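You operate a simulated robot arm through the tools that you are given. There is no shell and no other tool. Be economical: measure what you need, move in short steps, check, and stop when the job is done.

You run a simulated two-armed robot. Do the job below in one go: nothing can be reset, and whatever is moved stays where it is left.

## Task
Hold the green spool upright and file its burr off, try the no-go ring, then cap it.
Fine: coarse file, orange cap; file and ring end on the black mat.

Only the result counts: the job must be done as asked and must still hold three seconds after the hand-in. Knocking over, shifting, dropping, spilling or breaking anything else fails it. A push-on lid holds only when it is set on centred and level and pressed home; a screw cap is set on level and turned clockwise until tight.

## Robot
Two 7-joint arms with two-finger parallel grippers on one trunk, on a base that drives. Base frame: it is fixed to the floor where the robot stands at the start and does not move with it; the origin is under the middle of the robot, x ahead of it, y to its left, z up. Lengths are in mm, angles in degrees, forces in N, time in s.
The left shoulder is at the start at [70, 163, 1170], the right one opposite. With the tool pointing down near the work surface each hand reaches from about 400 to 880 mm from the robot's upright axis, wherever it stands, measured 20 degrees to its own side. Places, roughly: black mat [600, -200, 900]; green spool end [500, -300, 1000]; green cap [1000, -1500, 1000]; go ring [1000, -1000, 1000]. Payload 3.43 kg a hand.
Tool frame (each hand has its own): the origin (TCP) lies between the finger pads and is the grasp point; the fingertips stand 34 mm ahead of it; z points along the fingers, y is the line along which they close. The gripper opens to 128 mm. The fingers are 24 mm wide and 12 mm thick; the gripper's body (48 by 130 mm) begins 96 mm behind the TCP.
Orientation is that of the tool frame in the base frame, as [roll, pitch, yaw] about the fixed x, y, z axes, in that order (R = Rz(yaw) Ry(pitch) Rx(roll)). With the fingers straight down and closing along the base's y, the tool's x points along the base's -x, its y along +y and its z along -z.

## Interface
- The arms move only by the tool arm_command. It takes "left_commands", "right_commands" or both (then of equal length, played together; a hand with none holds still); each is text: rows parted by semicolons, each of 7 numbers parted by spaces: the shift along the tool's x, y, z in mm, then the turn, a rotation vector about the tool's x, y, z in rad, then the opening, from 0 (shut) to 1 (fully open). In form: tx ty tz ax ay az claw; .... A call has 1 to 20 rows; each row is the pose to reach, as a shift and turn from the pose commanded when the call began, along the tool's axes at that moment. Rows are played at 5 a second. More than 50 mm and 8.6 degrees between two rows, or a gripper value outside its range, and nothing of the call is played. Where a pose cannot be reached the arm comes as near as it can. A force on the tool above 90 N (or 10 N above the force at the start of the call, whichever is more), or a blocked arm, ends the call early, and 0.2 s more pass. Each finger travels about 153 mm/s and halts on what it meets, pressing with about 37 N; the grip force reading is that of the motor and also rises with nothing between the fingers. The clock runs only during rows and for 0.2 s after the last one: add rows that repeat a pose to give the fingers time. The reply holds the time, the measured pose of the TCP, the force on the tool along the base axes, the opening and the grip force, in the units named above and with some noise, and new pictures: "show" is both (left out), scene, wrist or none (wrist: the cameras of the hands that moved).
- Cameras (640 x 400 px; columns grow to the right, rows downward): "scene" is now at [118.1, -46.4, 1390.6]; the picture's right is [-0.35, -0.94, 0.00], its down [-0.56, 0.21, -0.80] and it looks along [0.75, -0.28, -0.60] (base axes); focal length 214 px, centre (320, 200). "left" rides on the left gripper at [76, 11, -160] in its tool frame; the picture's right is [-0.15, 0.99, 0.00], its down [-0.88, -0.13, -0.46] and it looks along [-0.45, -0.07, 0.89] (tool axes); focal length 234 px, centre (320, 200). "right" rides on the right gripper at [76, -11, -160] in its tool frame; the picture's right is [0.15, 0.99, 0.00], its down [-0.88, 0.13, -0.46] and it looks along [-0.45, 0.07, 0.89] (tool axes); focal length 234 px, centre (320, 200). There is no depth. A picture from a camera that has moved, and an enlarged one, comes with that camera's place and axes in the base frame and with its lens. The place of the scene camera against the robot may be out by one fixed shift of up to 25 mm in any direction.
- raise_lower(by): slides the trunk up (or, below 0, down) by that many mm; the arms and the scene camera ride with it, the base frame stays. It gives what a move gives, with no picture.
- roll_base(legs): drives the robot by 1 to 6 legs, each [ahead, left, turn to the left] in mm, mm and degrees, along the robot's own axes; the way and the turn of a leg run together, so that a leg with both is an arc; at most 1500 mm and 180 degrees a leg. The arms and the cameras ride along, it lands a little off, and it stops where it bumps. It gives what a move gives, and a new picture of the scene camera.
- pan_tilt(pan, tilt): turns the head with the scene camera to pan (to the left, within 86 degrees either way) and tilt (down, from -29 to 69), counted from straight ahead of the robot. It gives what a move gives, and a new picture of the scene camera.
- enlarge(camera, box): a new picture of the part [left, top, right, bottom] of that camera's present view, enlarged. It takes no simulated time.
- hand_in(): hands the job in; it is judged then, once.

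Go step by step. Nothing tells you exact positions but the pictures and the camera data: compare them with the known pose of the tool, close in by small moves and look again before you grip or let go. The budget is 120 turns and 170 pictures, counting those below and the enlarged ones. Unless the task says otherwise, let go and move clear before handing in, and close with one line.

The tools are called after "Emit:" as name(argument=value, ...) on one line, values as JSON. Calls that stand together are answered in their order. arm_command: Moves the arms, as the interface text tells. Its arguments: {"type":"object","properties":{"left_commands":{"type":"string"},"right_commands":{"type":"string"},"show":{"type":"string","enum":["both","scene","wrist","none"]}},"required":[]} The other tools are called the same way: raise_lower (by) slides the trunk up or down; roll_base (legs) drives the base; pan_tilt (pan, tilt) turns the head that bears the scene camera; enlarge (camera, box) takes an enlarged picture of a part of a camera's view; hand_in () hands the job in.

At the start:

```text
clock: 0.0
left_tcp_pos: [553.2, -8.2, 1275.5]
left_tcp_rot: [180.0, 0.0, -179.9]
left_force: [-1.1, 0.6, 0.2]
left_finger_gap: 127.9
left_gripper_force: 0.1
right_tcp_pos: [341.5, -395.3, 1293.9]
right_tcp_rot: [-180.0, -0.1, -179.9]
right_force: [-0.1, -0.3, 0.9]
right_finger_gap: 128.0
right_gripper_force: 0.1
trunk travel left (down, up): [-650.0, 290.0]
robot x, y, heading: [2.5, -5.5, 0.1]
head pan, tilt: [-20.4, 36.8]
```

scene: 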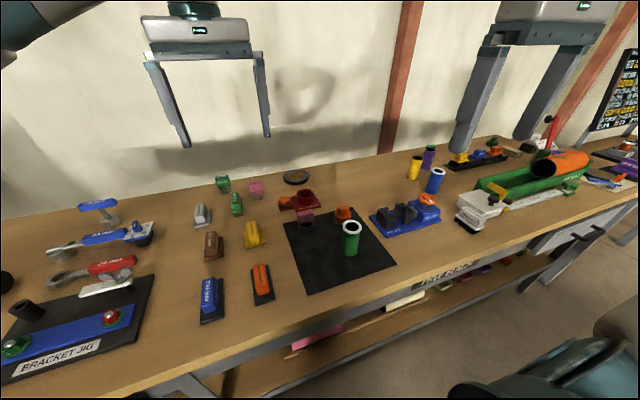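
right: 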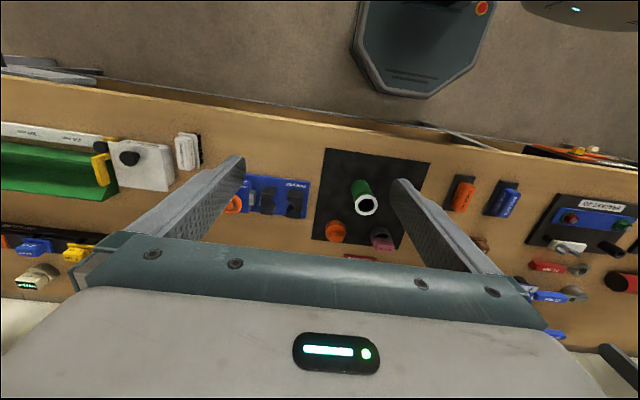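
left: 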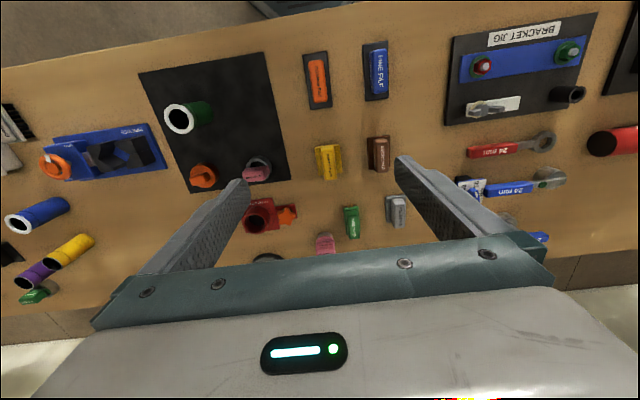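

I see a workbench with a black mat carrying the green spool, and files, rings and caps around it. I'll enlarge the key areas to identify the file, ring and caps.

Emit:
enlarge(camera="left", box=[130, 40, 290, 240])

Emit:
enlarge(camera="left", box=[240, 30, 440, 260])

Emit:
enlarge(camera="scene", box=[180, 160, 460, 335])

Emit:
enlarge(camera="scene", box=[360, 40, 640, 240])

```text
2.00 times, centred on (210, 140) of left
camera zoom: at [477.7, 4.2, 1435.1], right [0.14, 0.99, 0.0], down [0.88, -0.13, 0.46], along [0.45, -0.07, -0.89], focal length 468 px, centre (540, 320)
```

zoom: 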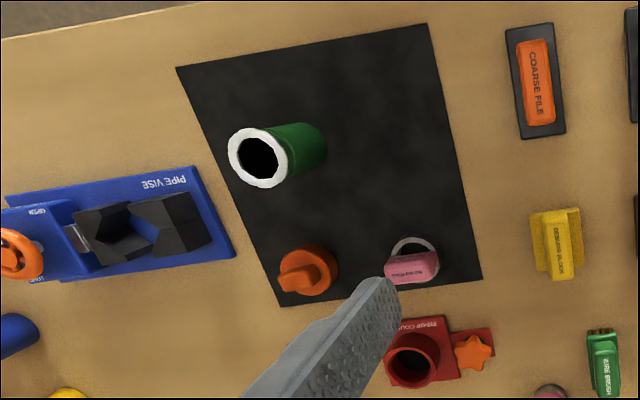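

```text
1.74 times, centred on (340, 145) of left
camera zoom: at [477.7, 4.2, 1435.1], right [0.14, 0.99, 0.0], down [0.88, -0.13, 0.46], along [0.45, -0.07, -0.89], focal length 407 px, centre (285, 296)
```

zoom: 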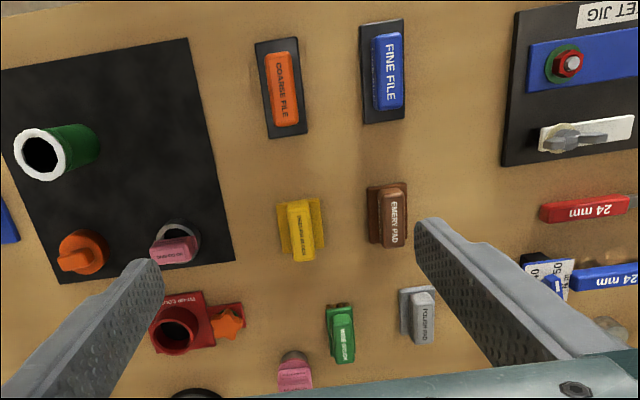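

```text
2.29 times, centred on (320, 248) of scene
camera zoom: at [118.1, -46.4, 1390.6], right [-0.35, -0.94, 0.0], down [-0.56, 0.21, -0.8], along [0.75, -0.28, -0.6], focal length 490 px, centre (320, 91)
```

zoom: 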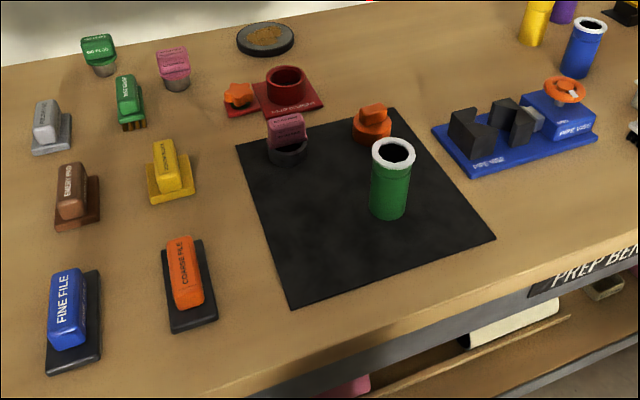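

```text
2.00 times, centred on (500, 140) of scene
camera zoom: at [118.1, -46.4, 1390.6], right [-0.35, -0.94, 0.0], down [-0.56, 0.21, -0.8], along [0.75, -0.28, -0.6], focal length 429 px, centre (-40, 320)
```

zoom: 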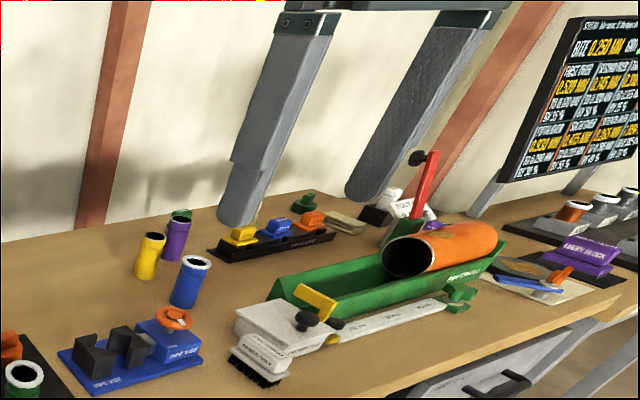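

The orange cap and a pink ring are on the mat with the spool, and the coarse file is left of the mat. I'll read the labels and the wall board before acting.

Emit:
enlarge(camera="left", box=[180, 140, 290, 240])

Emit:
enlarge(camera="scene", box=[270, 160, 370, 230])

Emit:
pan_tilt(pan=-60, tilt=25)

```text
4.00 times, centred on (235, 190) of left
camera zoom: at [477.7, 4.2, 1435.1], right [0.14, 0.99, 0.0], down [0.88, -0.13, 0.46], along [0.45, -0.07, -0.89], focal length 937 px, centre (660, 240)
```

zoom: 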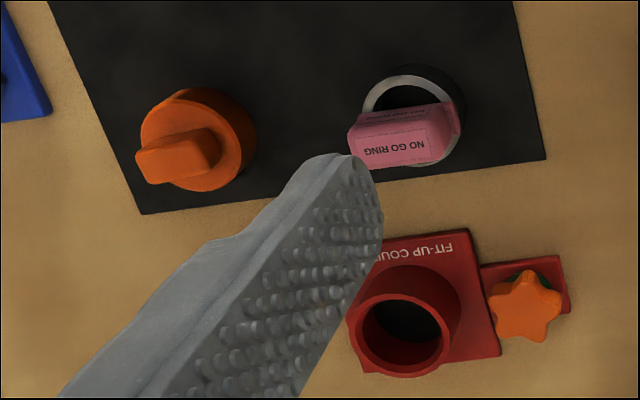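

```text
5.71 times, centred on (320, 195) of scene
camera zoom: at [118.1, -46.4, 1390.6], right [-0.35, -0.94, 0.0], down [-0.56, 0.21, -0.8], along [0.75, -0.28, -0.6], focal length 1226 px, centre (320, 229)
```

zoom: 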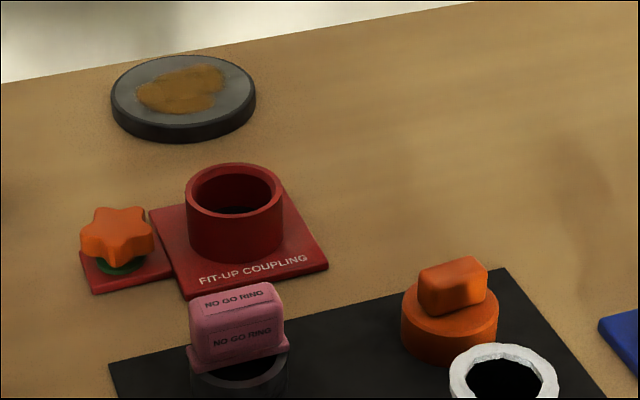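

```text
clock: 1.1
left_tcp_pos: [552.5, -7.2, 1274.7]
left_tcp_rot: [-180.0, -0.1, -179.9]
left_force: [-0.5, -0.1, 0.9]
left_finger_gap: 128.2
left_gripper_force: 0.2
right_tcp_pos: [341.0, -393.9, 1293.0]
right_tcp_rot: [-179.9, 0.0, -179.9]
right_force: [-0.6, 0.9, 1.4]
right_finger_gap: 127.9
right_gripper_force: 0.1
trunk travel left (down, up): [-650.0, 290.0]
robot x, y, heading: [-0.1, 2.4, -0.0]
head pan, tilt: [-60.0, 25.0]
camera scene: at [82.7, -95.8, 1409.1], right [-0.87, -0.5, 0.0], down [-0.21, 0.37, -0.91], along [0.45, -0.78, -0.42], focal length 214 px, centre (320, 200)
```

scene: 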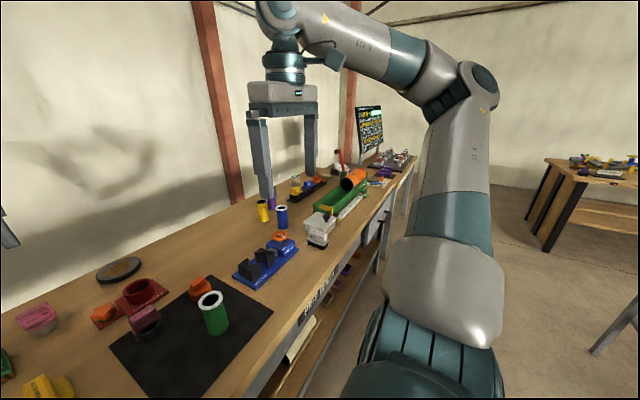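

Emit:
enlarge(camera="scene", box=[350, 100, 390, 150])

Emit:
enlarge(camera="scene", box=[230, 160, 430, 280])

```text
8.00 times, centred on (370, 125) of scene
camera zoom: at [82.7, -95.8, 1409.1], right [-0.87, -0.5, 0.0], down [-0.21, 0.37, -0.91], along [0.45, -0.78, -0.42], focal length 1716 px, centre (-80, 800)
```

zoom: 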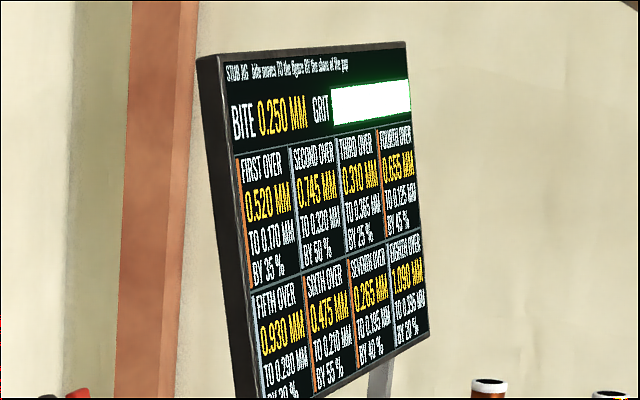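

```text
3.20 times, centred on (330, 220) of scene
camera zoom: at [82.7, -95.8, 1409.1], right [-0.87, -0.5, 0.0], down [-0.21, 0.37, -0.91], along [0.45, -0.78, -0.42], focal length 686 px, centre (288, 136)
```

zoom: 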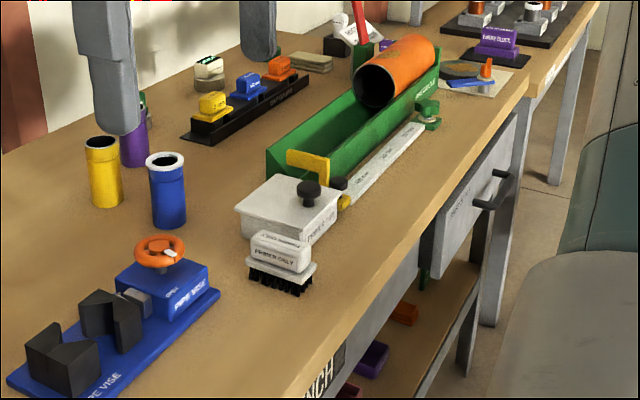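

The wall board is for another job (stud jig). I estimate the spool at about (504,-266), top z≈980, the file at (478,-1), the ring at (646,-172) and the cap at (637,-307). I'll bring the left hand nearer for a better look and point the head back.

Emit:
arm_command(left_commands="15 -33 35 0 0 0 1;30 -66 70 0 0 0 1;45 -100 105 0 0 0 1;60 -133 140 0 0 0 1;73 -163 175 0 0 0 1;73 -163 175 0 0 0 1", show="wrist")

Emit:
pan_tilt(pan=-25, tilt=45)

```text
refused: row 1 steps farther than a row can; nothing moved
```

```text
clock: 2.1
left_tcp_pos: [553.6, -6.8, 1275.7]
left_tcp_rot: [180.0, -0.1, -179.9]
left_force: [-0.7, -1.0, -0.1]
left_finger_gap: 128.0
left_gripper_force: 0.1
right_tcp_pos: [341.6, -394.1, 1293.9]
right_tcp_rot: [180.0, 0.1, -180.0]
right_force: [-0.4, 0.1, -0.1]
right_finger_gap: 128.0
right_gripper_force: 0.1
trunk travel left (down, up): [-650.0, 290.0]
robot x, y, heading: [0.3, 1.4, 0.2]
head pan, tilt: [-25.0, 45.0]
camera scene: at [110.3, -50.5, 1378.6], right [-0.42, -0.91, 0.0], down [-0.64, 0.3, -0.71], along [0.64, -0.3, -0.71], focal length 214 px, centre (320, 200)
```

scene: 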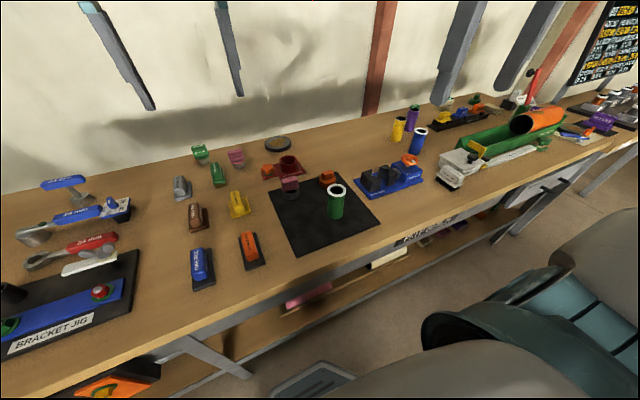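

The step was a little too long; I'll repeat it in smaller rows.

Emit:
arm_command(left_commands="12 -27 29 0 0 0 1;24 -54 58 0 0 0 1;36 -81 87 0 0 0 1;48 -108 116 0 0 0 1;60 -135 146 0 0 0 1;73 -163 175 0 0 0 1;73 -163 175 0 0 0 1", show="wrist")

Emit:
enlarge(camera="left", box=[160, 80, 320, 240])

```text
clock: 3.7
left_tcp_pos: [480.4, -168.7, 1100.5]
left_tcp_rot: [-179.9, 0.0, -179.9]
left_force: [0.3, -0.6, 0.0]
left_finger_gap: 127.9
left_gripper_force: 0.1
right_tcp_pos: [341.8, -392.6, 1294.3]
right_tcp_rot: [180.0, 0.1, 180.0]
right_force: [0.2, -0.1, -0.6]
right_finger_gap: 128.0
right_gripper_force: 0.1
trunk travel left (down, up): [-650.0, 290.0]
robot x, y, heading: [1.7, -0.1, -0.0]
head pan, tilt: [-25.0, 45.0]
camera left: at [405.0, -157.4, 1259.5], right [0.14, 0.99, 0.0], down [0.88, -0.13, 0.46], along [0.45, -0.07, -0.89], focal length 234 px, centre (320, 200)
```

left: 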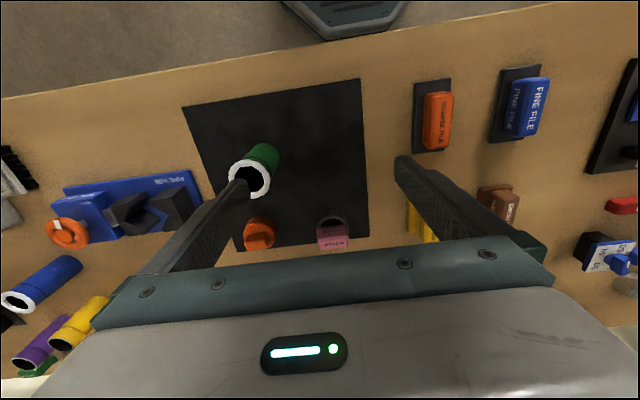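

```text
2.50 times, centred on (240, 160) of left
camera zoom: at [405.0, -157.4, 1259.5], right [0.14, 0.99, 0.0], down [0.88, -0.13, 0.46], along [0.45, -0.07, -0.89], focal length 585 px, centre (520, 300)
```

zoom: 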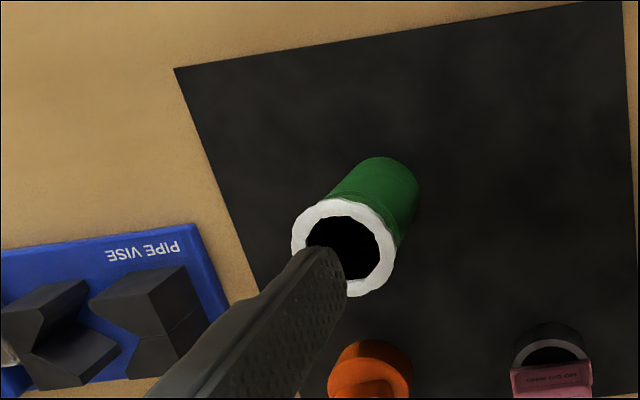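

The white ragged rim is the burr; the spool triangulates to (502,-263), top z≈985, standing on the mat. I plan for the right hand to use the file, ring and cap while the left hand holds the spool from its left-front. First I'll withdraw the left hand and bring the right one above the coarse file.

Emit:
arm_command(left_commands="3 41 -11 0 0 0 1;7 82 -22 0 0 0 1;10 123 -33 0 0 0 1;13 164 -44 0 0 0 1;17 206 -56 0 0 0 1;20 247 -67 0 0 0 1;23 288 -78 0 0 0 1;27 329 -89 0 0 0 1;30 370 -100 0 0 0 1;30 370 -100 0 0 0 1;30 370 -100 0 0 0 1;30 370 -100 0 0 0 1;30 370 -100 0 0 0 1;30 370 -100 0 0 0 1;30 370 -100 0 0 0 1;30 370 -100 0 0 0 1;30 370 -100 0 0 0 1;30 370 -100 0 0 0 1;30 370 -100 0 0 0 1", right_commands="0 0 0 0 0 0 1;0 0 0 0 0 0 1;0 0 0 0 0 0 1;0 0 0 0 0 0 1;0 0 0 0 0 0 1;0 0 0 0 0 0 1;-11 33 20 0 0 0 1;-23 65 41 0 0 0 1;-34 98 61 0 0 0 1;-46 131 81 0 0 0 1;-57 164 102 0 0 0 1;-68 196 122 0 0 0 1;-80 229 142 0 0 0 1;-91 262 163 0 0 0 1;-103 295 183 0 0 0 1;-114 327 203 0 0 0 1;-126 360 224 0 0 0 1;-137 393 244 0 0 0 1;-137 393 244 0 0 0 1")

Emit:
enlarge(camera="right", box=[200, 60, 440, 220])

```text
clock: 7.7
left_tcp_pos: [448.1, 198.6, 1200.6]
left_tcp_rot: [179.9, 0.0, -180.0]
left_force: [-0.2, 0.1, -0.1]
left_finger_gap: 127.9
left_gripper_force: 0.0
right_tcp_pos: [456.2, -111.2, 1071.2]
right_tcp_rot: [179.9, 0.0, 179.9]
right_force: [-0.4, 1.1, -0.4]
right_finger_gap: 128.2
right_gripper_force: 0.0
right hand out of reach, approached as far as the arm can: row 15, 16, 17, 18, 19
trunk travel left (down, up): [-650.0, 290.0]
robot x, y, heading: [-1.4, 0.4, -0.0]
head pan, tilt: [-25.0, 45.0]
camera scene: at [109.8, -50.2, 1378.6], right [-0.42, -0.91, 0.0], down [-0.64, 0.3, -0.71], along [0.64, -0.3, -0.71], focal length 214 px, centre (320, 200)
camera right: at [380.2, -122.8, 1231.3], right [-0.15, 0.99, 0.0], down [0.88, 0.13, 0.46], along [0.45, 0.07, -0.89], focal length 234 px, centre (320, 200)
camera left: at [373.9, 209.8, 1360.8], right [0.15, 0.99, 0.0], down [0.88, -0.13, 0.46], along [0.45, -0.07, -0.89], focal length 234 px, centre (320, 200)
```

scene: 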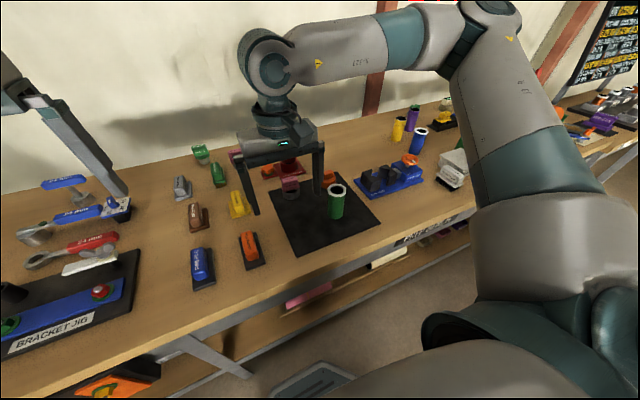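
right: 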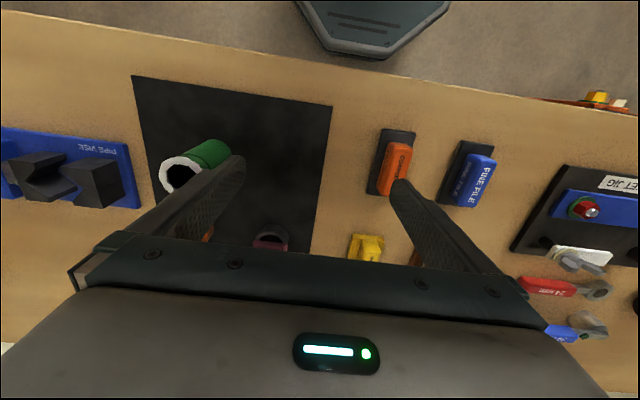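
left: 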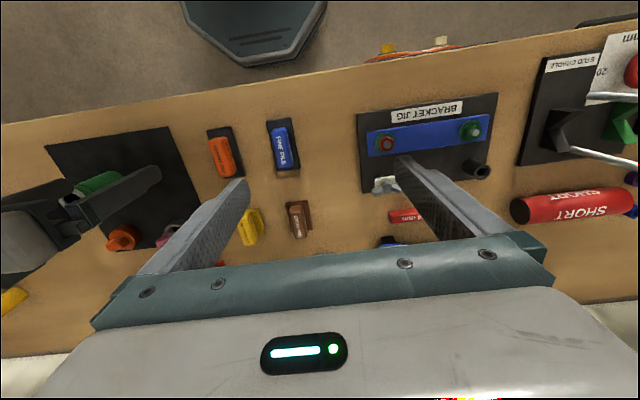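

```text
2.50 times, centred on (320, 140) of right
camera zoom: at [380.2, -122.8, 1231.3], right [-0.15, 0.99, 0.0], down [0.88, 0.13, 0.46], along [0.45, 0.07, -0.89], focal length 585 px, centre (320, 350)
```

zoom: 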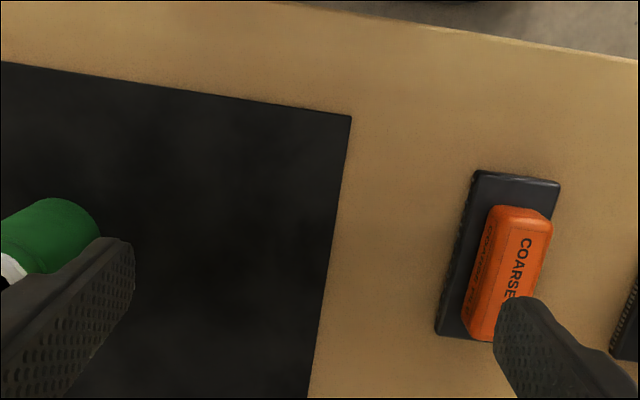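

The right arm cannot reach across to the file from here. I'll roll the base 150 mm to the left so the right hand covers file, spool, ring and cap, while the left can still hold the spool.

Emit:
roll_base(legs=[[0, 150, 0]])

```text
clock: 9.0
left_tcp_pos: [450.6, 343.4, 1200.2]
left_tcp_rot: [-180.0, 0.0, 179.8]
left_force: [0.3, -0.3, 0.4]
left_finger_gap: 128.0
left_gripper_force: 0.0
right_tcp_pos: [455.0, 32.8, 1071.0]
right_tcp_rot: [179.9, 0.0, 179.9]
right_force: [0.4, 0.2, 0.9]
right_finger_gap: 128.1
right_gripper_force: 0.1
trunk travel left (down, up): [-650.0, 290.0]
robot x, y, heading: [0.1, 144.2, -0.0]
head pan, tilt: [-25.0, 45.0]
camera scene: at [110.4, 94.9, 1378.5], right [-0.42, -0.91, 0.0], down [-0.64, 0.3, -0.71], along [0.64, -0.3, -0.71], focal length 214 px, centre (320, 200)
```

scene: 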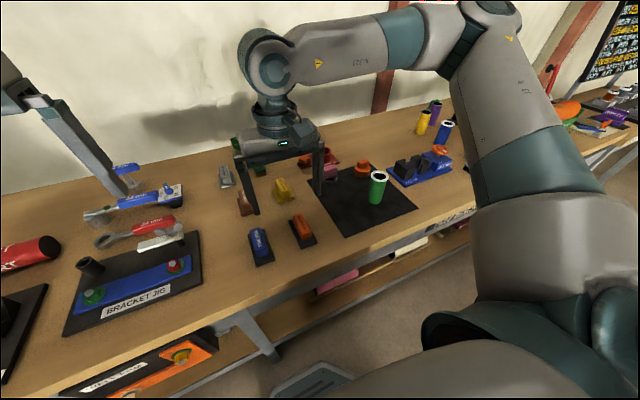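

Emit:
arm_command(right_commands="-12 -18 0 0 0 0 1;-23 -33 0 0 0 0 1;-23 -33 0 0 0 0 1", show="wrist")

```text
clock: 9.8
left_tcp_pos: [450.3, 344.1, 1201.8]
left_tcp_rot: [180.0, 0.0, 179.9]
left_force: [0.9, -0.1, 0.4]
left_finger_gap: 128.1
left_gripper_force: 0.0
right_tcp_pos: [479.3, 1.3, 1072.5]
right_tcp_rot: [-180.0, 0.0, 179.9]
right_force: [-0.9, -0.3, 0.4]
right_finger_gap: 127.7
right_gripper_force: 0.1
trunk travel left (down, up): [-650.0, 290.0]
robot x, y, heading: [1.3, 148.8, -0.1]
head pan, tilt: [-25.0, 45.0]
camera right: at [404.0, -9.5, 1231.1], right [-0.14, 0.99, 0.0], down [0.88, 0.13, 0.46], along [0.45, 0.07, -0.89], focal length 234 px, centre (320, 200)
```

right: 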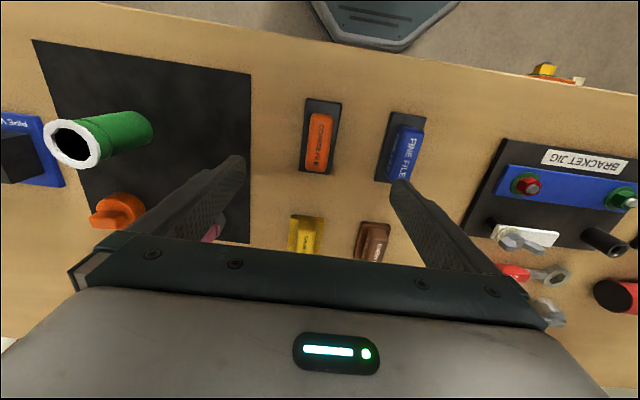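

Emit:
arm_command(right_commands="0 0 40 0 0 0 0.7;0 0 80 0 0 0 0.6;0 0 80 0 0 0 0.6", show="wrist")

Emit:
enlarge(camera="scene", box=[240, 190, 340, 260])

Emit:
enlarge(camera="right", box=[260, 40, 380, 180])

```text
clock: 10.6
left_tcp_pos: [448.4, 344.7, 1200.8]
left_tcp_rot: [-180.0, 0.1, 180.0]
left_force: [0.4, 0.2, -0.7]
left_finger_gap: 128.1
left_gripper_force: 0.1
right_tcp_pos: [480.1, 2.1, 991.0]
right_tcp_rot: [179.9, 0.0, 179.8]
right_force: [-0.5, 0.3, 0.4]
right_finger_gap: 76.8
right_gripper_force: 0.1
trunk travel left (down, up): [-650.0, 290.0]
robot x, y, heading: [-1.1, 146.7, 0.0]
head pan, tilt: [-25.0, 45.0]
camera right: at [403.3, -9.4, 1151.1], right [-0.14, 0.99, 0.0], down [0.88, 0.13, 0.46], along [0.45, 0.07, -0.89], focal length 234 px, centre (320, 200)
```

right: 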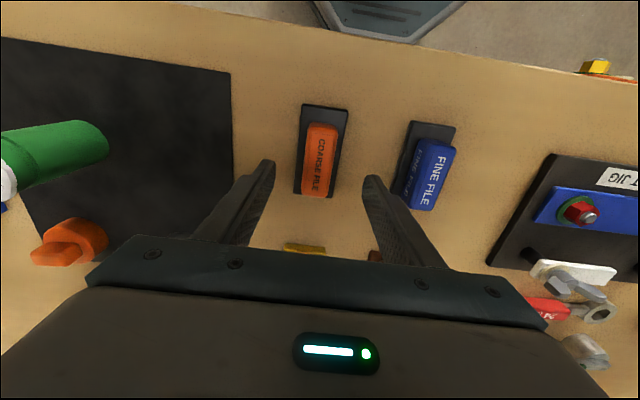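

```text
5.71 times, centred on (290, 225) of scene
camera zoom: at [109.4, 96.0, 1378.7], right [-0.42, -0.91, 0.0], down [-0.64, 0.3, -0.71], along [0.64, -0.3, -0.71], focal length 1226 px, centre (491, 57)
```

zoom: 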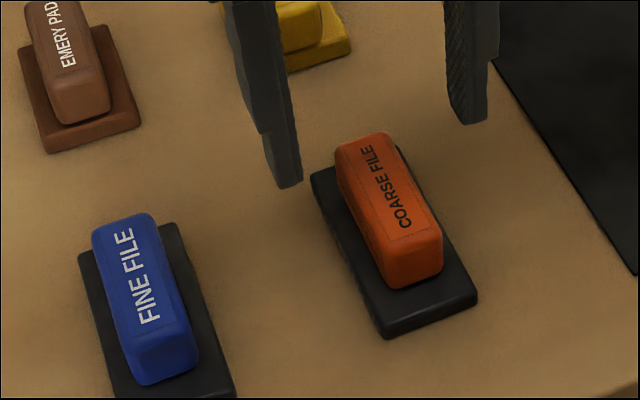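

```text
2.86 times, centred on (320, 110) of right
camera zoom: at [403.3, -9.4, 1151.1], right [-0.14, 0.99, 0.0], down [0.88, 0.13, 0.46], along [0.45, 0.07, -0.89], focal length 669 px, centre (320, 457)
```

zoom: 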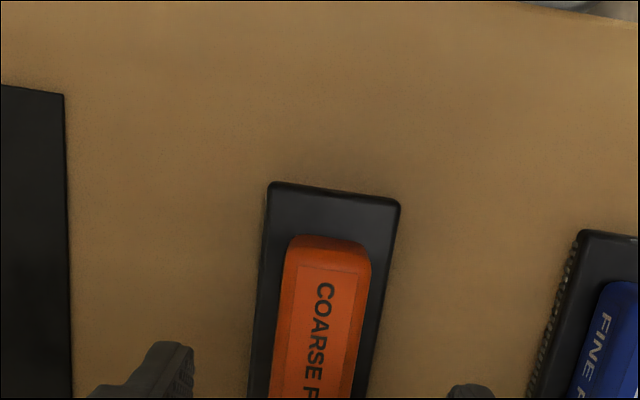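

The file sits centred under the hand. I'll lower to TCP z≈938 and close on the handle.

Emit:
arm_command(right_commands="0 0 25 0 0 0 0.6;0 0 50 0 0 0 0.6;0 0 53 0 0 0 0.6;0 0 53 0 0 0 0.6")

Emit:
enlarge(camera="scene", box=[240, 190, 340, 260])

```text
clock: 11.6
left_tcp_pos: [450.5, 344.4, 1201.0]
left_tcp_rot: [-180.0, 0.0, 179.8]
left_force: [0.4, 0.1, 0.4]
left_finger_gap: 128.0
left_gripper_force: 0.1
right_tcp_pos: [479.1, 1.3, 937.7]
right_tcp_rot: [179.9, 0.1, 179.7]
right_force: [-0.6, 0.1, -0.3]
right_finger_gap: 76.6
right_gripper_force: 0.1
trunk travel left (down, up): [-650.0, 290.0]
robot x, y, heading: [3.2, 148.5, -0.2]
head pan, tilt: [-25.0, 45.0]
camera scene: at [110.6, 95.8, 1378.5], right [-0.42, -0.91, 0.0], down [-0.64, 0.3, -0.71], along [0.64, -0.3, -0.71], focal length 214 px, centre (320, 200)
camera right: at [403.4, -10.0, 1097.5], right [-0.14, 0.99, 0.0], down [0.88, 0.13, 0.46], along [0.45, 0.07, -0.89], focal length 234 px, centre (320, 200)
```

scene: 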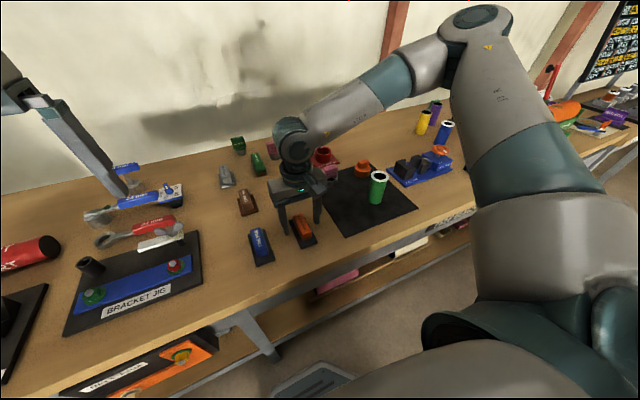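
right: 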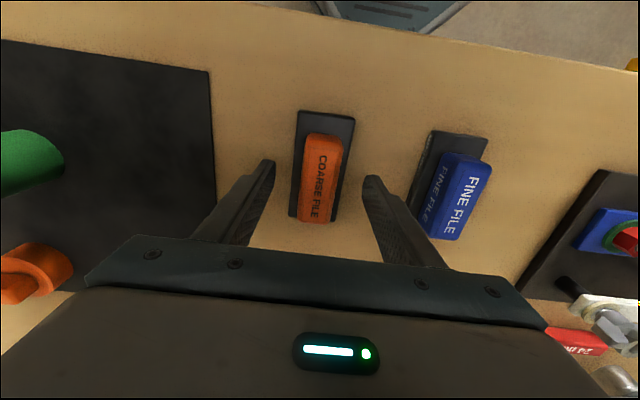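

```text
5.71 times, centred on (290, 225) of scene
camera zoom: at [110.6, 95.8, 1378.5], right [-0.42, -0.91, 0.0], down [-0.64, 0.3, -0.71], along [0.64, -0.3, -0.71], focal length 1226 px, centre (491, 57)
```

zoom: 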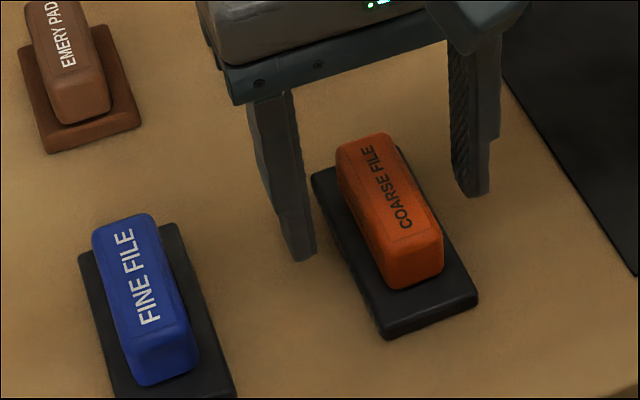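

Emit:
arm_command(right_commands="3 1 2 0 0 0 0.6;3 1 2 0 0 0 0.3;3 1 2 0 0 0 0.0;3 1 2 0 0 0 0;3 1 2 0 0 0 0", show="wrist")

Emit:
enlarge(camera="scene", box=[240, 190, 340, 260])

```text
clock: 12.8
left_tcp_pos: [449.5, 344.1, 1201.2]
left_tcp_rot: [-180.0, 0.0, 179.9]
left_force: [0.3, -0.5, -0.4]
left_finger_gap: 127.8
left_gripper_force: 0.1
right_tcp_pos: [475.5, 1.7, 937.1]
right_tcp_rot: [179.8, 0.0, 179.8]
right_force: [-0.6, 0.5, 0.0]
right_finger_gap: 29.4
right_gripper_force: 37.1
trunk travel left (down, up): [-650.0, 290.0]
robot x, y, heading: [-1.0, 145.9, -0.3]
head pan, tilt: [-25.0, 45.0]
camera right: at [400.1, -9.6, 1096.3], right [-0.14, 0.99, 0.0], down [0.88, 0.13, 0.46], along [0.45, 0.07, -0.89], focal length 234 px, centre (320, 200)
```

right: 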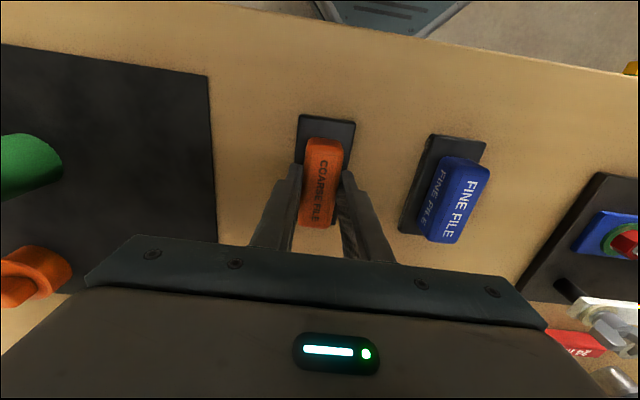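

```text
5.71 times, centred on (290, 225) of scene
camera zoom: at [110.4, 96.0, 1378.6], right [-0.42, -0.91, 0.0], down [-0.64, 0.3, -0.71], along [0.64, -0.3, -0.71], focal length 1226 px, centre (491, 57)
```

zoom: 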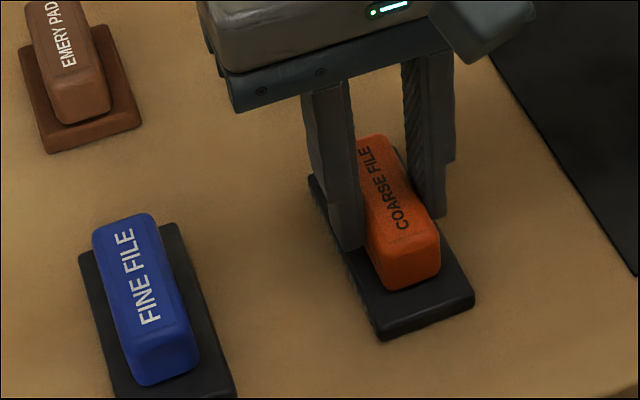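

The file is gripped (gap 29.4). I'll lift and park it to the right and high, clear of the spool.

Emit:
arm_command(right_commands="0 0 -40 0 0 0 0;0 0 -80 0 0 0 0;0 0 -120 0 0 0 0;0 0 -160 0 0 0 0;-2 -38 -173 0 0 0 0;-4 -75 -185 0 0 0 0;-6 -113 -198 0 0 0 0;-8 -150 -211 0 0 0 0;-10 -188 -224 0 0 0 0;-12 -226 -236 0 0 0 0;-15 -263 -249 0 0 0 0;-17 -301 -262 0 0 0 0;-19 -339 -275 0 0 0 0;-21 -376 -287 0 0 0 0;-23 -414 -300 0 0 0 0;-25 -452 -313 0 0 0 0;-25 -452 -313 0 0 0 0")

```text
clock: 16.4
left_tcp_pos: [450.4, 344.2, 1200.6]
left_tcp_rot: [-179.9, 0.0, 179.9]
left_force: [0.3, 0.2, 0.3]
left_finger_gap: 128.0
left_gripper_force: 0.1
right_tcp_pos: [498.5, -451.4, 1249.7]
right_tcp_rot: [180.0, 0.0, 179.6]
right_force: [-0.4, -0.4, -0.4]
right_finger_gap: 0.0
right_gripper_force: 32.7
trunk travel left (down, up): [-650.0, 290.0]
robot x, y, heading: [-2.5, 149.1, -0.3]
head pan, tilt: [-25.0, 45.0]
camera scene: at [109.9, 96.4, 1378.6], right [-0.43, -0.91, 0.0], down [-0.64, 0.3, -0.71], along [0.64, -0.3, -0.71], focal length 214 px, centre (320, 200)
camera right: at [422.1, -462.8, 1409.0], right [-0.14, 0.99, 0.0], down [0.88, 0.13, 0.46], along [0.45, 0.07, -0.89], focal length 234 px, centre (320, 200)
```

scene: 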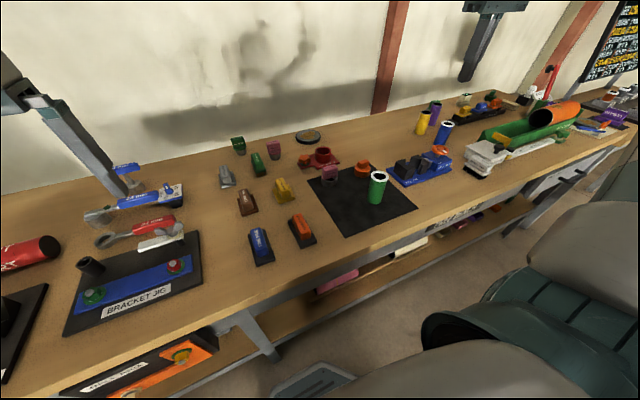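
right: 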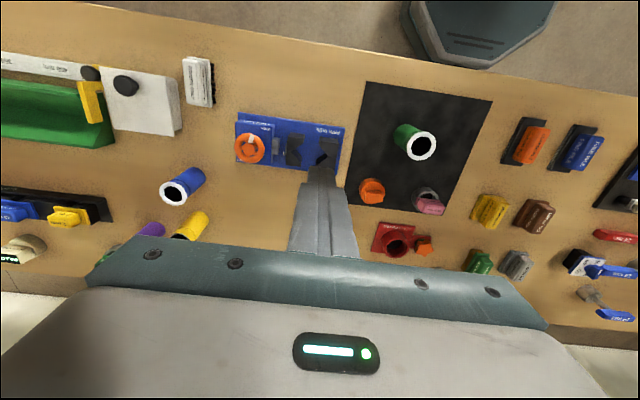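

The file slipped out of a too-shallow grip and still sits in its place. I'll return and grip deeper.

Emit:
arm_command(right_commands="2 38 13 0 0 0 0.3;4 75 26 0 0 0 0.5;6 113 38 0 0 0 0.5;8 151 51 0 0 0 0.5;10 188 64 0 0 0 0.5;12 226 77 0 0 0 0.5;15 264 89 0 0 0 0.5;17 301 102 0 0 0 0.5;19 339 115 0 0 0 0.5;21 377 128 0 0 0 0.5;23 414 140 0 0 0 0.5;25 452 153 0 0 0 0.5;25 452 193 0 0 0 0.4;25 452 233 0 0 0 0.4;25 452 270 0 0 0 0.4;25 452 290 0 0 0 0.4;25 452 290 0 0 0 0.4")

Emit:
enlarge(camera="scene", box=[240, 190, 340, 260])

Emit:
enlarge(camera="right", box=[240, 80, 400, 240])

```text
clock: 20.0
left_tcp_pos: [449.6, 344.0, 1201.4]
left_tcp_rot: [-180.0, 0.0, 179.9]
left_force: [0.3, -0.7, -0.2]
left_finger_gap: 128.2
left_gripper_force: 0.0
right_tcp_pos: [475.4, 5.1, 961.5]
right_tcp_rot: [179.9, -0.1, 179.9]
right_force: [0.0, 0.7, 0.3]
right_finger_gap: 51.3
right_gripper_force: 0.1
trunk travel left (down, up): [-650.0, 290.0]
robot x, y, heading: [-4.4, 146.4, -0.4]
head pan, tilt: [-25.0, 45.0]
camera scene: at [110.3, 96.1, 1378.6], right [-0.42, -0.91, 0.0], down [-0.64, 0.3, -0.71], along [0.64, -0.3, -0.71], focal length 214 px, centre (320, 200)
camera right: at [399.2, -7.4, 1119.3], right [-0.14, 0.99, 0.0], down [0.88, 0.13, 0.46], along [0.45, 0.07, -0.89], focal length 234 px, centre (320, 200)
```

scene: 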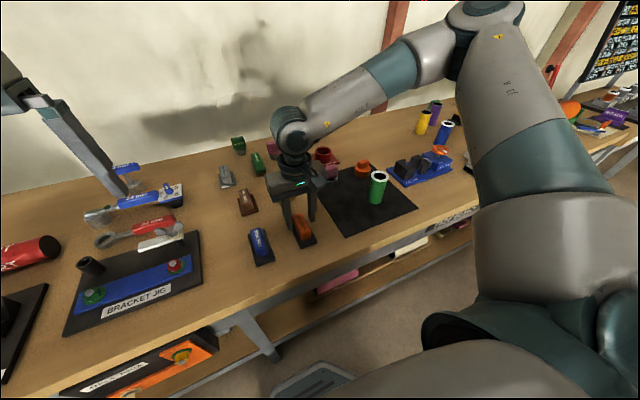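
right: 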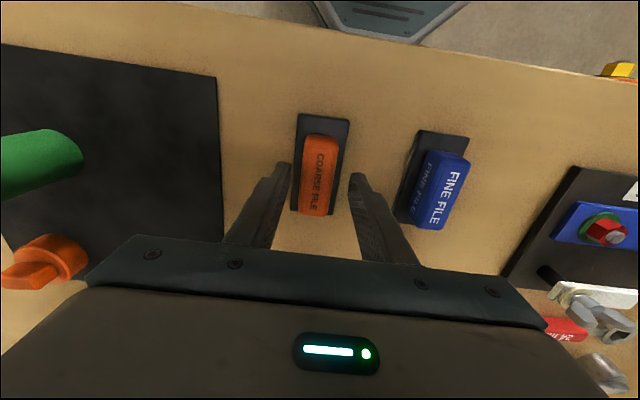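

```text
5.71 times, centred on (290, 225) of scene
camera zoom: at [110.3, 96.1, 1378.6], right [-0.42, -0.91, 0.0], down [-0.64, 0.3, -0.71], along [0.64, -0.3, -0.71], focal length 1226 px, centre (491, 57)
```

zoom: 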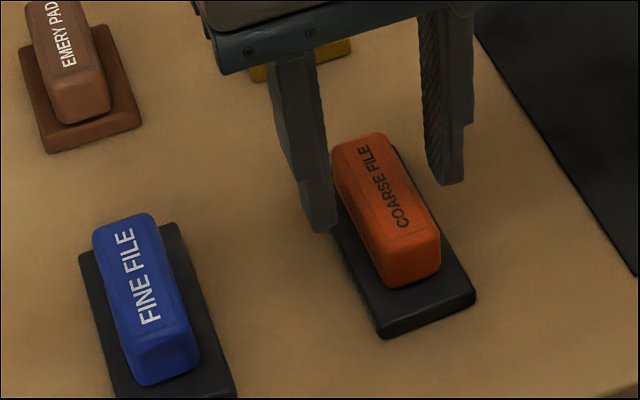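

```text
2.50 times, centred on (320, 160) of right
camera zoom: at [399.2, -7.4, 1119.3], right [-0.14, 0.99, 0.0], down [0.88, 0.13, 0.46], along [0.45, 0.07, -0.89], focal length 585 px, centre (320, 300)
```

zoom: 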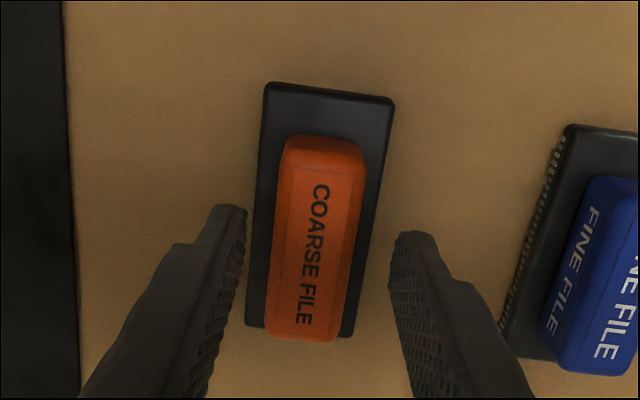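

Emit:
arm_command(right_commands="-3 -1 15 0 0 0 0.4;-3 -1 22 0 0 0 0.4;-3 -1 26 0 0 0 0.4;-3 -1 29 0 0 0 0.4;-3 -1 31 0 0 0 0.4;-3 -1 33 0 0 0 0.4;-3 -1 35 0 0 0 0.4;-3 -1 37 0 0 0 0.4;-3 -1 39 0 0 0 0.4;-3 -1 41 0 0 0 0.4", show="wrist")

Emit:
enlarge(camera="scene", box=[240, 190, 340, 260])

```text
clock: 22.2
left_tcp_pos: [449.2, 345.0, 1201.3]
left_tcp_rot: [-179.9, 0.1, 179.9]
left_force: [0.2, -0.3, -0.2]
left_finger_gap: 128.1
left_gripper_force: 0.0
right_tcp_pos: [475.7, -3.8, 926.5]
right_tcp_rot: [179.8, 0.2, 179.9]
right_force: [3.8, 0.2, 24.6]
right_finger_gap: 51.6
right_gripper_force: 0.7
right hand out of reach, approached as far as the arm can: row 5, 6, 7, 8, 9, 10
trunk travel left (down, up): [-650.0, 290.0]
robot x, y, heading: [2.8, 146.5, -0.2]
head pan, tilt: [-25.0, 45.0]
camera right: at [401.2, -15.4, 1084.7], right [-0.14, 0.99, 0.0], down [0.88, 0.13, 0.46], along [0.46, 0.07, -0.89], focal length 234 px, centre (320, 200)
```

right: 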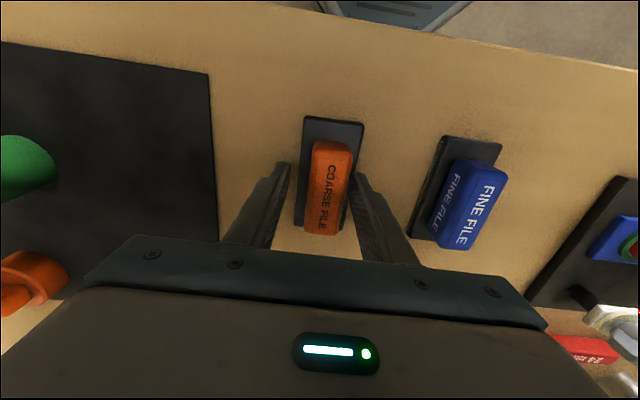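

```text
5.71 times, centred on (290, 225) of scene
camera zoom: at [109.0, 96.6, 1379.1], right [-0.42, -0.91, 0.0], down [-0.64, 0.3, -0.71], along [0.64, -0.3, -0.71], focal length 1226 px, centre (491, 57)
```

zoom: 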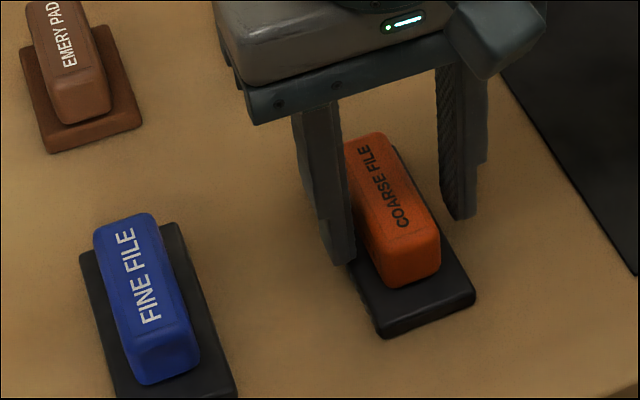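

Contact with the file's plate at tip z≈892, and the arm is also near its reach limit. I'll back off a little, and lower the trunk for comfort.

Emit:
arm_command(right_commands="0 0 -15 0 0 0 0.45;0 0 -30 0 0 0 0.45;0 0 -30 0 0 0 0.45", show="none")

Emit:
raise_lower(by=60)

```text
clock: 23.0
left_tcp_pos: [451.5, 344.5, 1200.0]
left_tcp_rot: [-180.0, 0.0, 179.8]
left_force: [0.4, 0.2, 0.2]
left_finger_gap: 128.2
left_gripper_force: 0.1
right_tcp_pos: [478.6, -5.8, 952.4]
right_tcp_rot: [179.8, -0.2, 179.8]
right_force: [0.8, 0.0, 0.2]
right_finger_gap: 57.5
right_gripper_force: 0.1
trunk travel left (down, up): [-650.0, 290.0]
robot x, y, heading: [-1.1, 147.2, 0.1]
head pan, tilt: [-25.0, 45.0]
```

```text
clock: 24.0
left_tcp_pos: [450.6, 344.6, 1260.5]
left_tcp_rot: [179.9, 0.1, 179.9]
left_force: [-0.1, 1.0, 0.1]
left_finger_gap: 127.7
left_gripper_force: 0.1
right_tcp_pos: [479.1, -4.3, 1013.3]
right_tcp_rot: [180.0, -0.1, 179.8]
right_force: [-0.3, -0.1, -0.5]
right_finger_gap: 57.6
right_gripper_force: 0.0
trunk travel left (down, up): [-710.0, 230.0]
robot x, y, heading: [0.3, 146.3, -0.2]
head pan, tilt: [-25.0, 45.0]
```

I'll roll another 80 mm left so the right arm has margin at the file.

Emit:
roll_base(legs=[[0, 80, 0]])

Emit:
arm_command(right_commands="0 -35 0 0 0 0 0.45;0 -70 0 0 0 0 0.45;0 -70 0 0 0 0 0.45", show="none")

```text
clock: 25.1
left_tcp_pos: [449.8, 420.3, 1260.8]
left_tcp_rot: [180.0, 0.0, 179.9]
left_force: [-0.5, 0.3, -0.6]
left_finger_gap: 127.9
left_gripper_force: 0.1
right_tcp_pos: [479.2, 71.0, 1013.2]
right_tcp_rot: [179.9, -0.1, 179.7]
right_force: [0.1, -0.1, -0.1]
right_finger_gap: 57.6
right_gripper_force: 0.0
trunk travel left (down, up): [-710.0, 230.0]
robot x, y, heading: [-0.8, 228.2, 0.0]
head pan, tilt: [-25.0, 45.0]
camera scene: at [110.5, 173.1, 1438.5], right [-0.43, -0.91, 0.0], down [-0.64, 0.3, -0.71], along [0.64, -0.3, -0.71], focal length 214 px, centre (320, 200)
```

scene: 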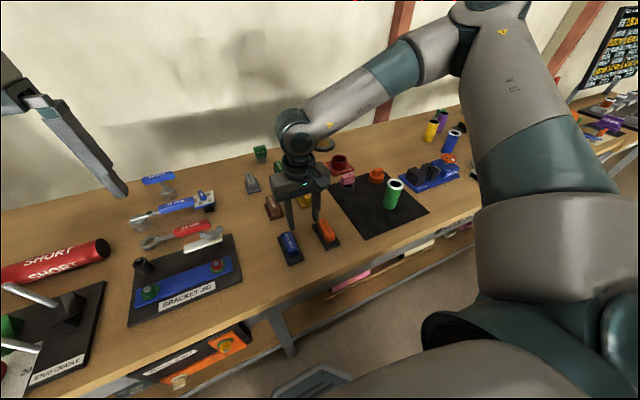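

```text
clock: 25.9
left_tcp_pos: [450.0, 425.3, 1260.6]
left_tcp_rot: [-180.0, 0.0, 179.9]
left_force: [-0.2, 0.5, 0.3]
left_finger_gap: 127.7
left_gripper_force: 0.1
right_tcp_pos: [477.7, 6.4, 1013.8]
right_tcp_rot: [-180.0, -0.1, 179.8]
right_force: [-0.2, -0.1, 0.8]
right_finger_gap: 57.8
right_gripper_force: 0.0
trunk travel left (down, up): [-710.0, 230.0]
robot x, y, heading: [-1.2, 228.7, -0.1]
head pan, tilt: [-25.0, 45.0]
```

Emit:
arm_command(right_commands="0 -2 40 0 0 0 0.45;0 -2 70 0 0 0 0.45;0 -2 80 0 0 0 0.45;0 -2 84 0 0 0 0.45;0 -2 84 0 0 0 0.45", show="wrist")

Emit:
enlarge(camera="right", box=[240, 80, 400, 240])

```text
clock: 27.1
left_tcp_pos: [451.1, 423.5, 1260.4]
left_tcp_rot: [180.0, 0.0, 179.9]
left_force: [-0.7, 0.2, -0.3]
left_finger_gap: 128.1
left_gripper_force: 0.0
right_tcp_pos: [477.2, 1.0, 929.2]
right_tcp_rot: [179.9, 0.0, 179.7]
right_force: [0.0, 0.0, 0.3]
right_finger_gap: 57.4
right_gripper_force: 0.0
trunk travel left (down, up): [-710.0, 230.0]
robot x, y, heading: [0.9, 227.1, -0.2]
head pan, tilt: [-25.0, 45.0]
camera right: at [401.5, -10.0, 1088.4], right [-0.14, 0.99, 0.0], down [0.88, 0.13, 0.46], along [0.45, 0.07, -0.89], focal length 234 px, centre (320, 200)
```

right: 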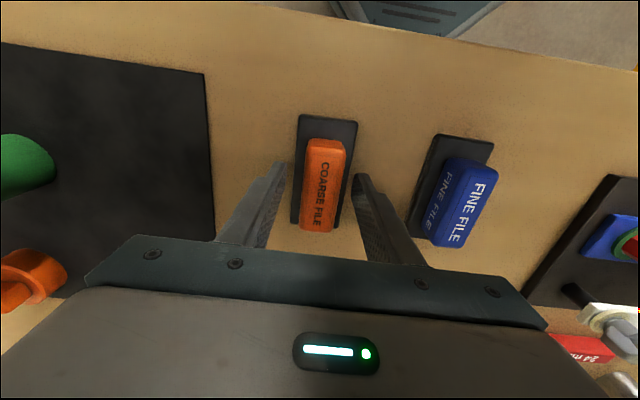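

```text
2.50 times, centred on (320, 160) of right
camera zoom: at [401.5, -10.0, 1088.4], right [-0.14, 0.99, 0.0], down [0.88, 0.13, 0.46], along [0.45, 0.07, -0.89], focal length 585 px, centre (320, 300)
```

zoom: 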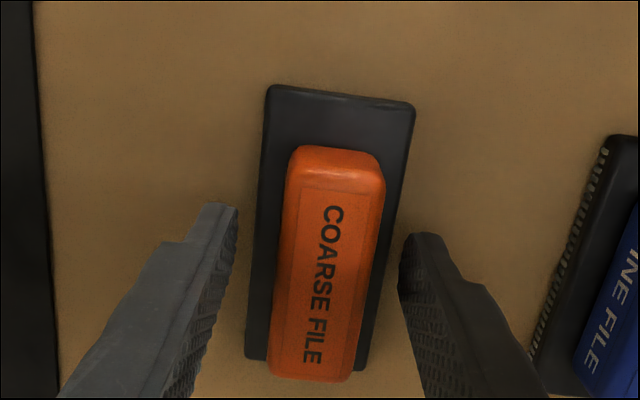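

Reach is fine now; fingers straddle the handle at tip z≈895. Closing and lifting a little to test.

Emit:
arm_command(right_commands="0 1 1 0 0 0 0.3;0 1 1 0 0 0 0;0 1 1 0 0 0 0;0 1 1 0 0 0 0;0 1 -15 0 0 0 0;0 1 -30 0 0 0 0;0 1 -60 0 0 0 0;0 1 -60 0 0 0 0")

Emit:
enlarge(camera="scene", box=[260, 170, 380, 270])

```text
clock: 28.9
left_tcp_pos: [450.9, 423.2, 1259.5]
left_tcp_rot: [179.9, 0.1, 179.9]
left_force: [-0.1, 0.5, 0.0]
left_finger_gap: 128.1
left_gripper_force: 0.1
right_tcp_pos: [477.2, 1.6, 987.9]
right_tcp_rot: [180.0, -0.1, 179.8]
right_force: [0.7, 0.3, -3.6]
right_finger_gap: 29.8
right_gripper_force: 36.8
trunk travel left (down, up): [-710.0, 230.0]
robot x, y, heading: [-2.2, 224.2, -0.2]
head pan, tilt: [-25.0, 45.0]
camera scene: at [111.3, 174.5, 1438.5], right [-0.43, -0.91, 0.0], down [-0.64, 0.3, -0.71], along [0.64, -0.3, -0.71], focal length 214 px, centre (320, 200)
camera right: at [401.6, -10.7, 1147.7], right [-0.14, 0.99, 0.0], down [0.88, 0.13, 0.45], along [0.45, 0.07, -0.89], focal length 234 px, centre (320, 200)
```

scene: 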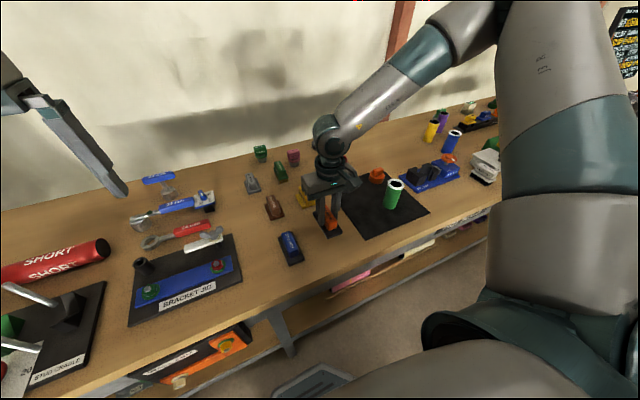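
right: 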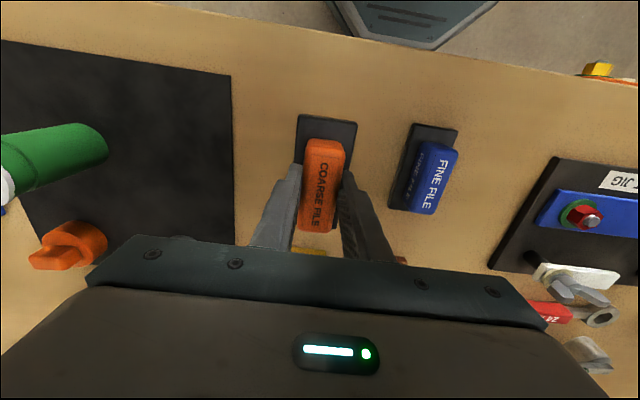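

```text
4.00 times, centred on (320, 220) of scene
camera zoom: at [111.3, 174.5, 1438.5], right [-0.43, -0.91, 0.0], down [-0.64, 0.3, -0.71], along [0.64, -0.3, -0.71], focal length 858 px, centre (320, 120)
```

zoom: 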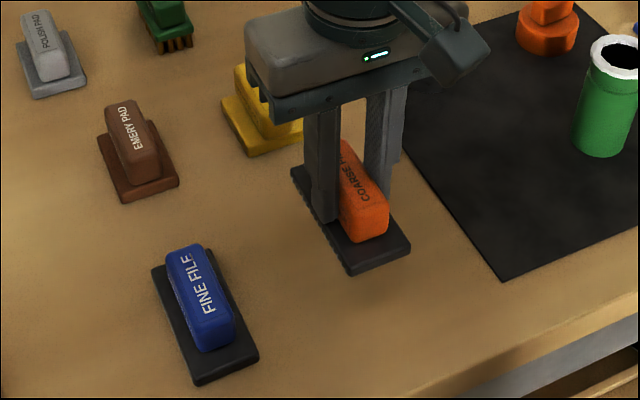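

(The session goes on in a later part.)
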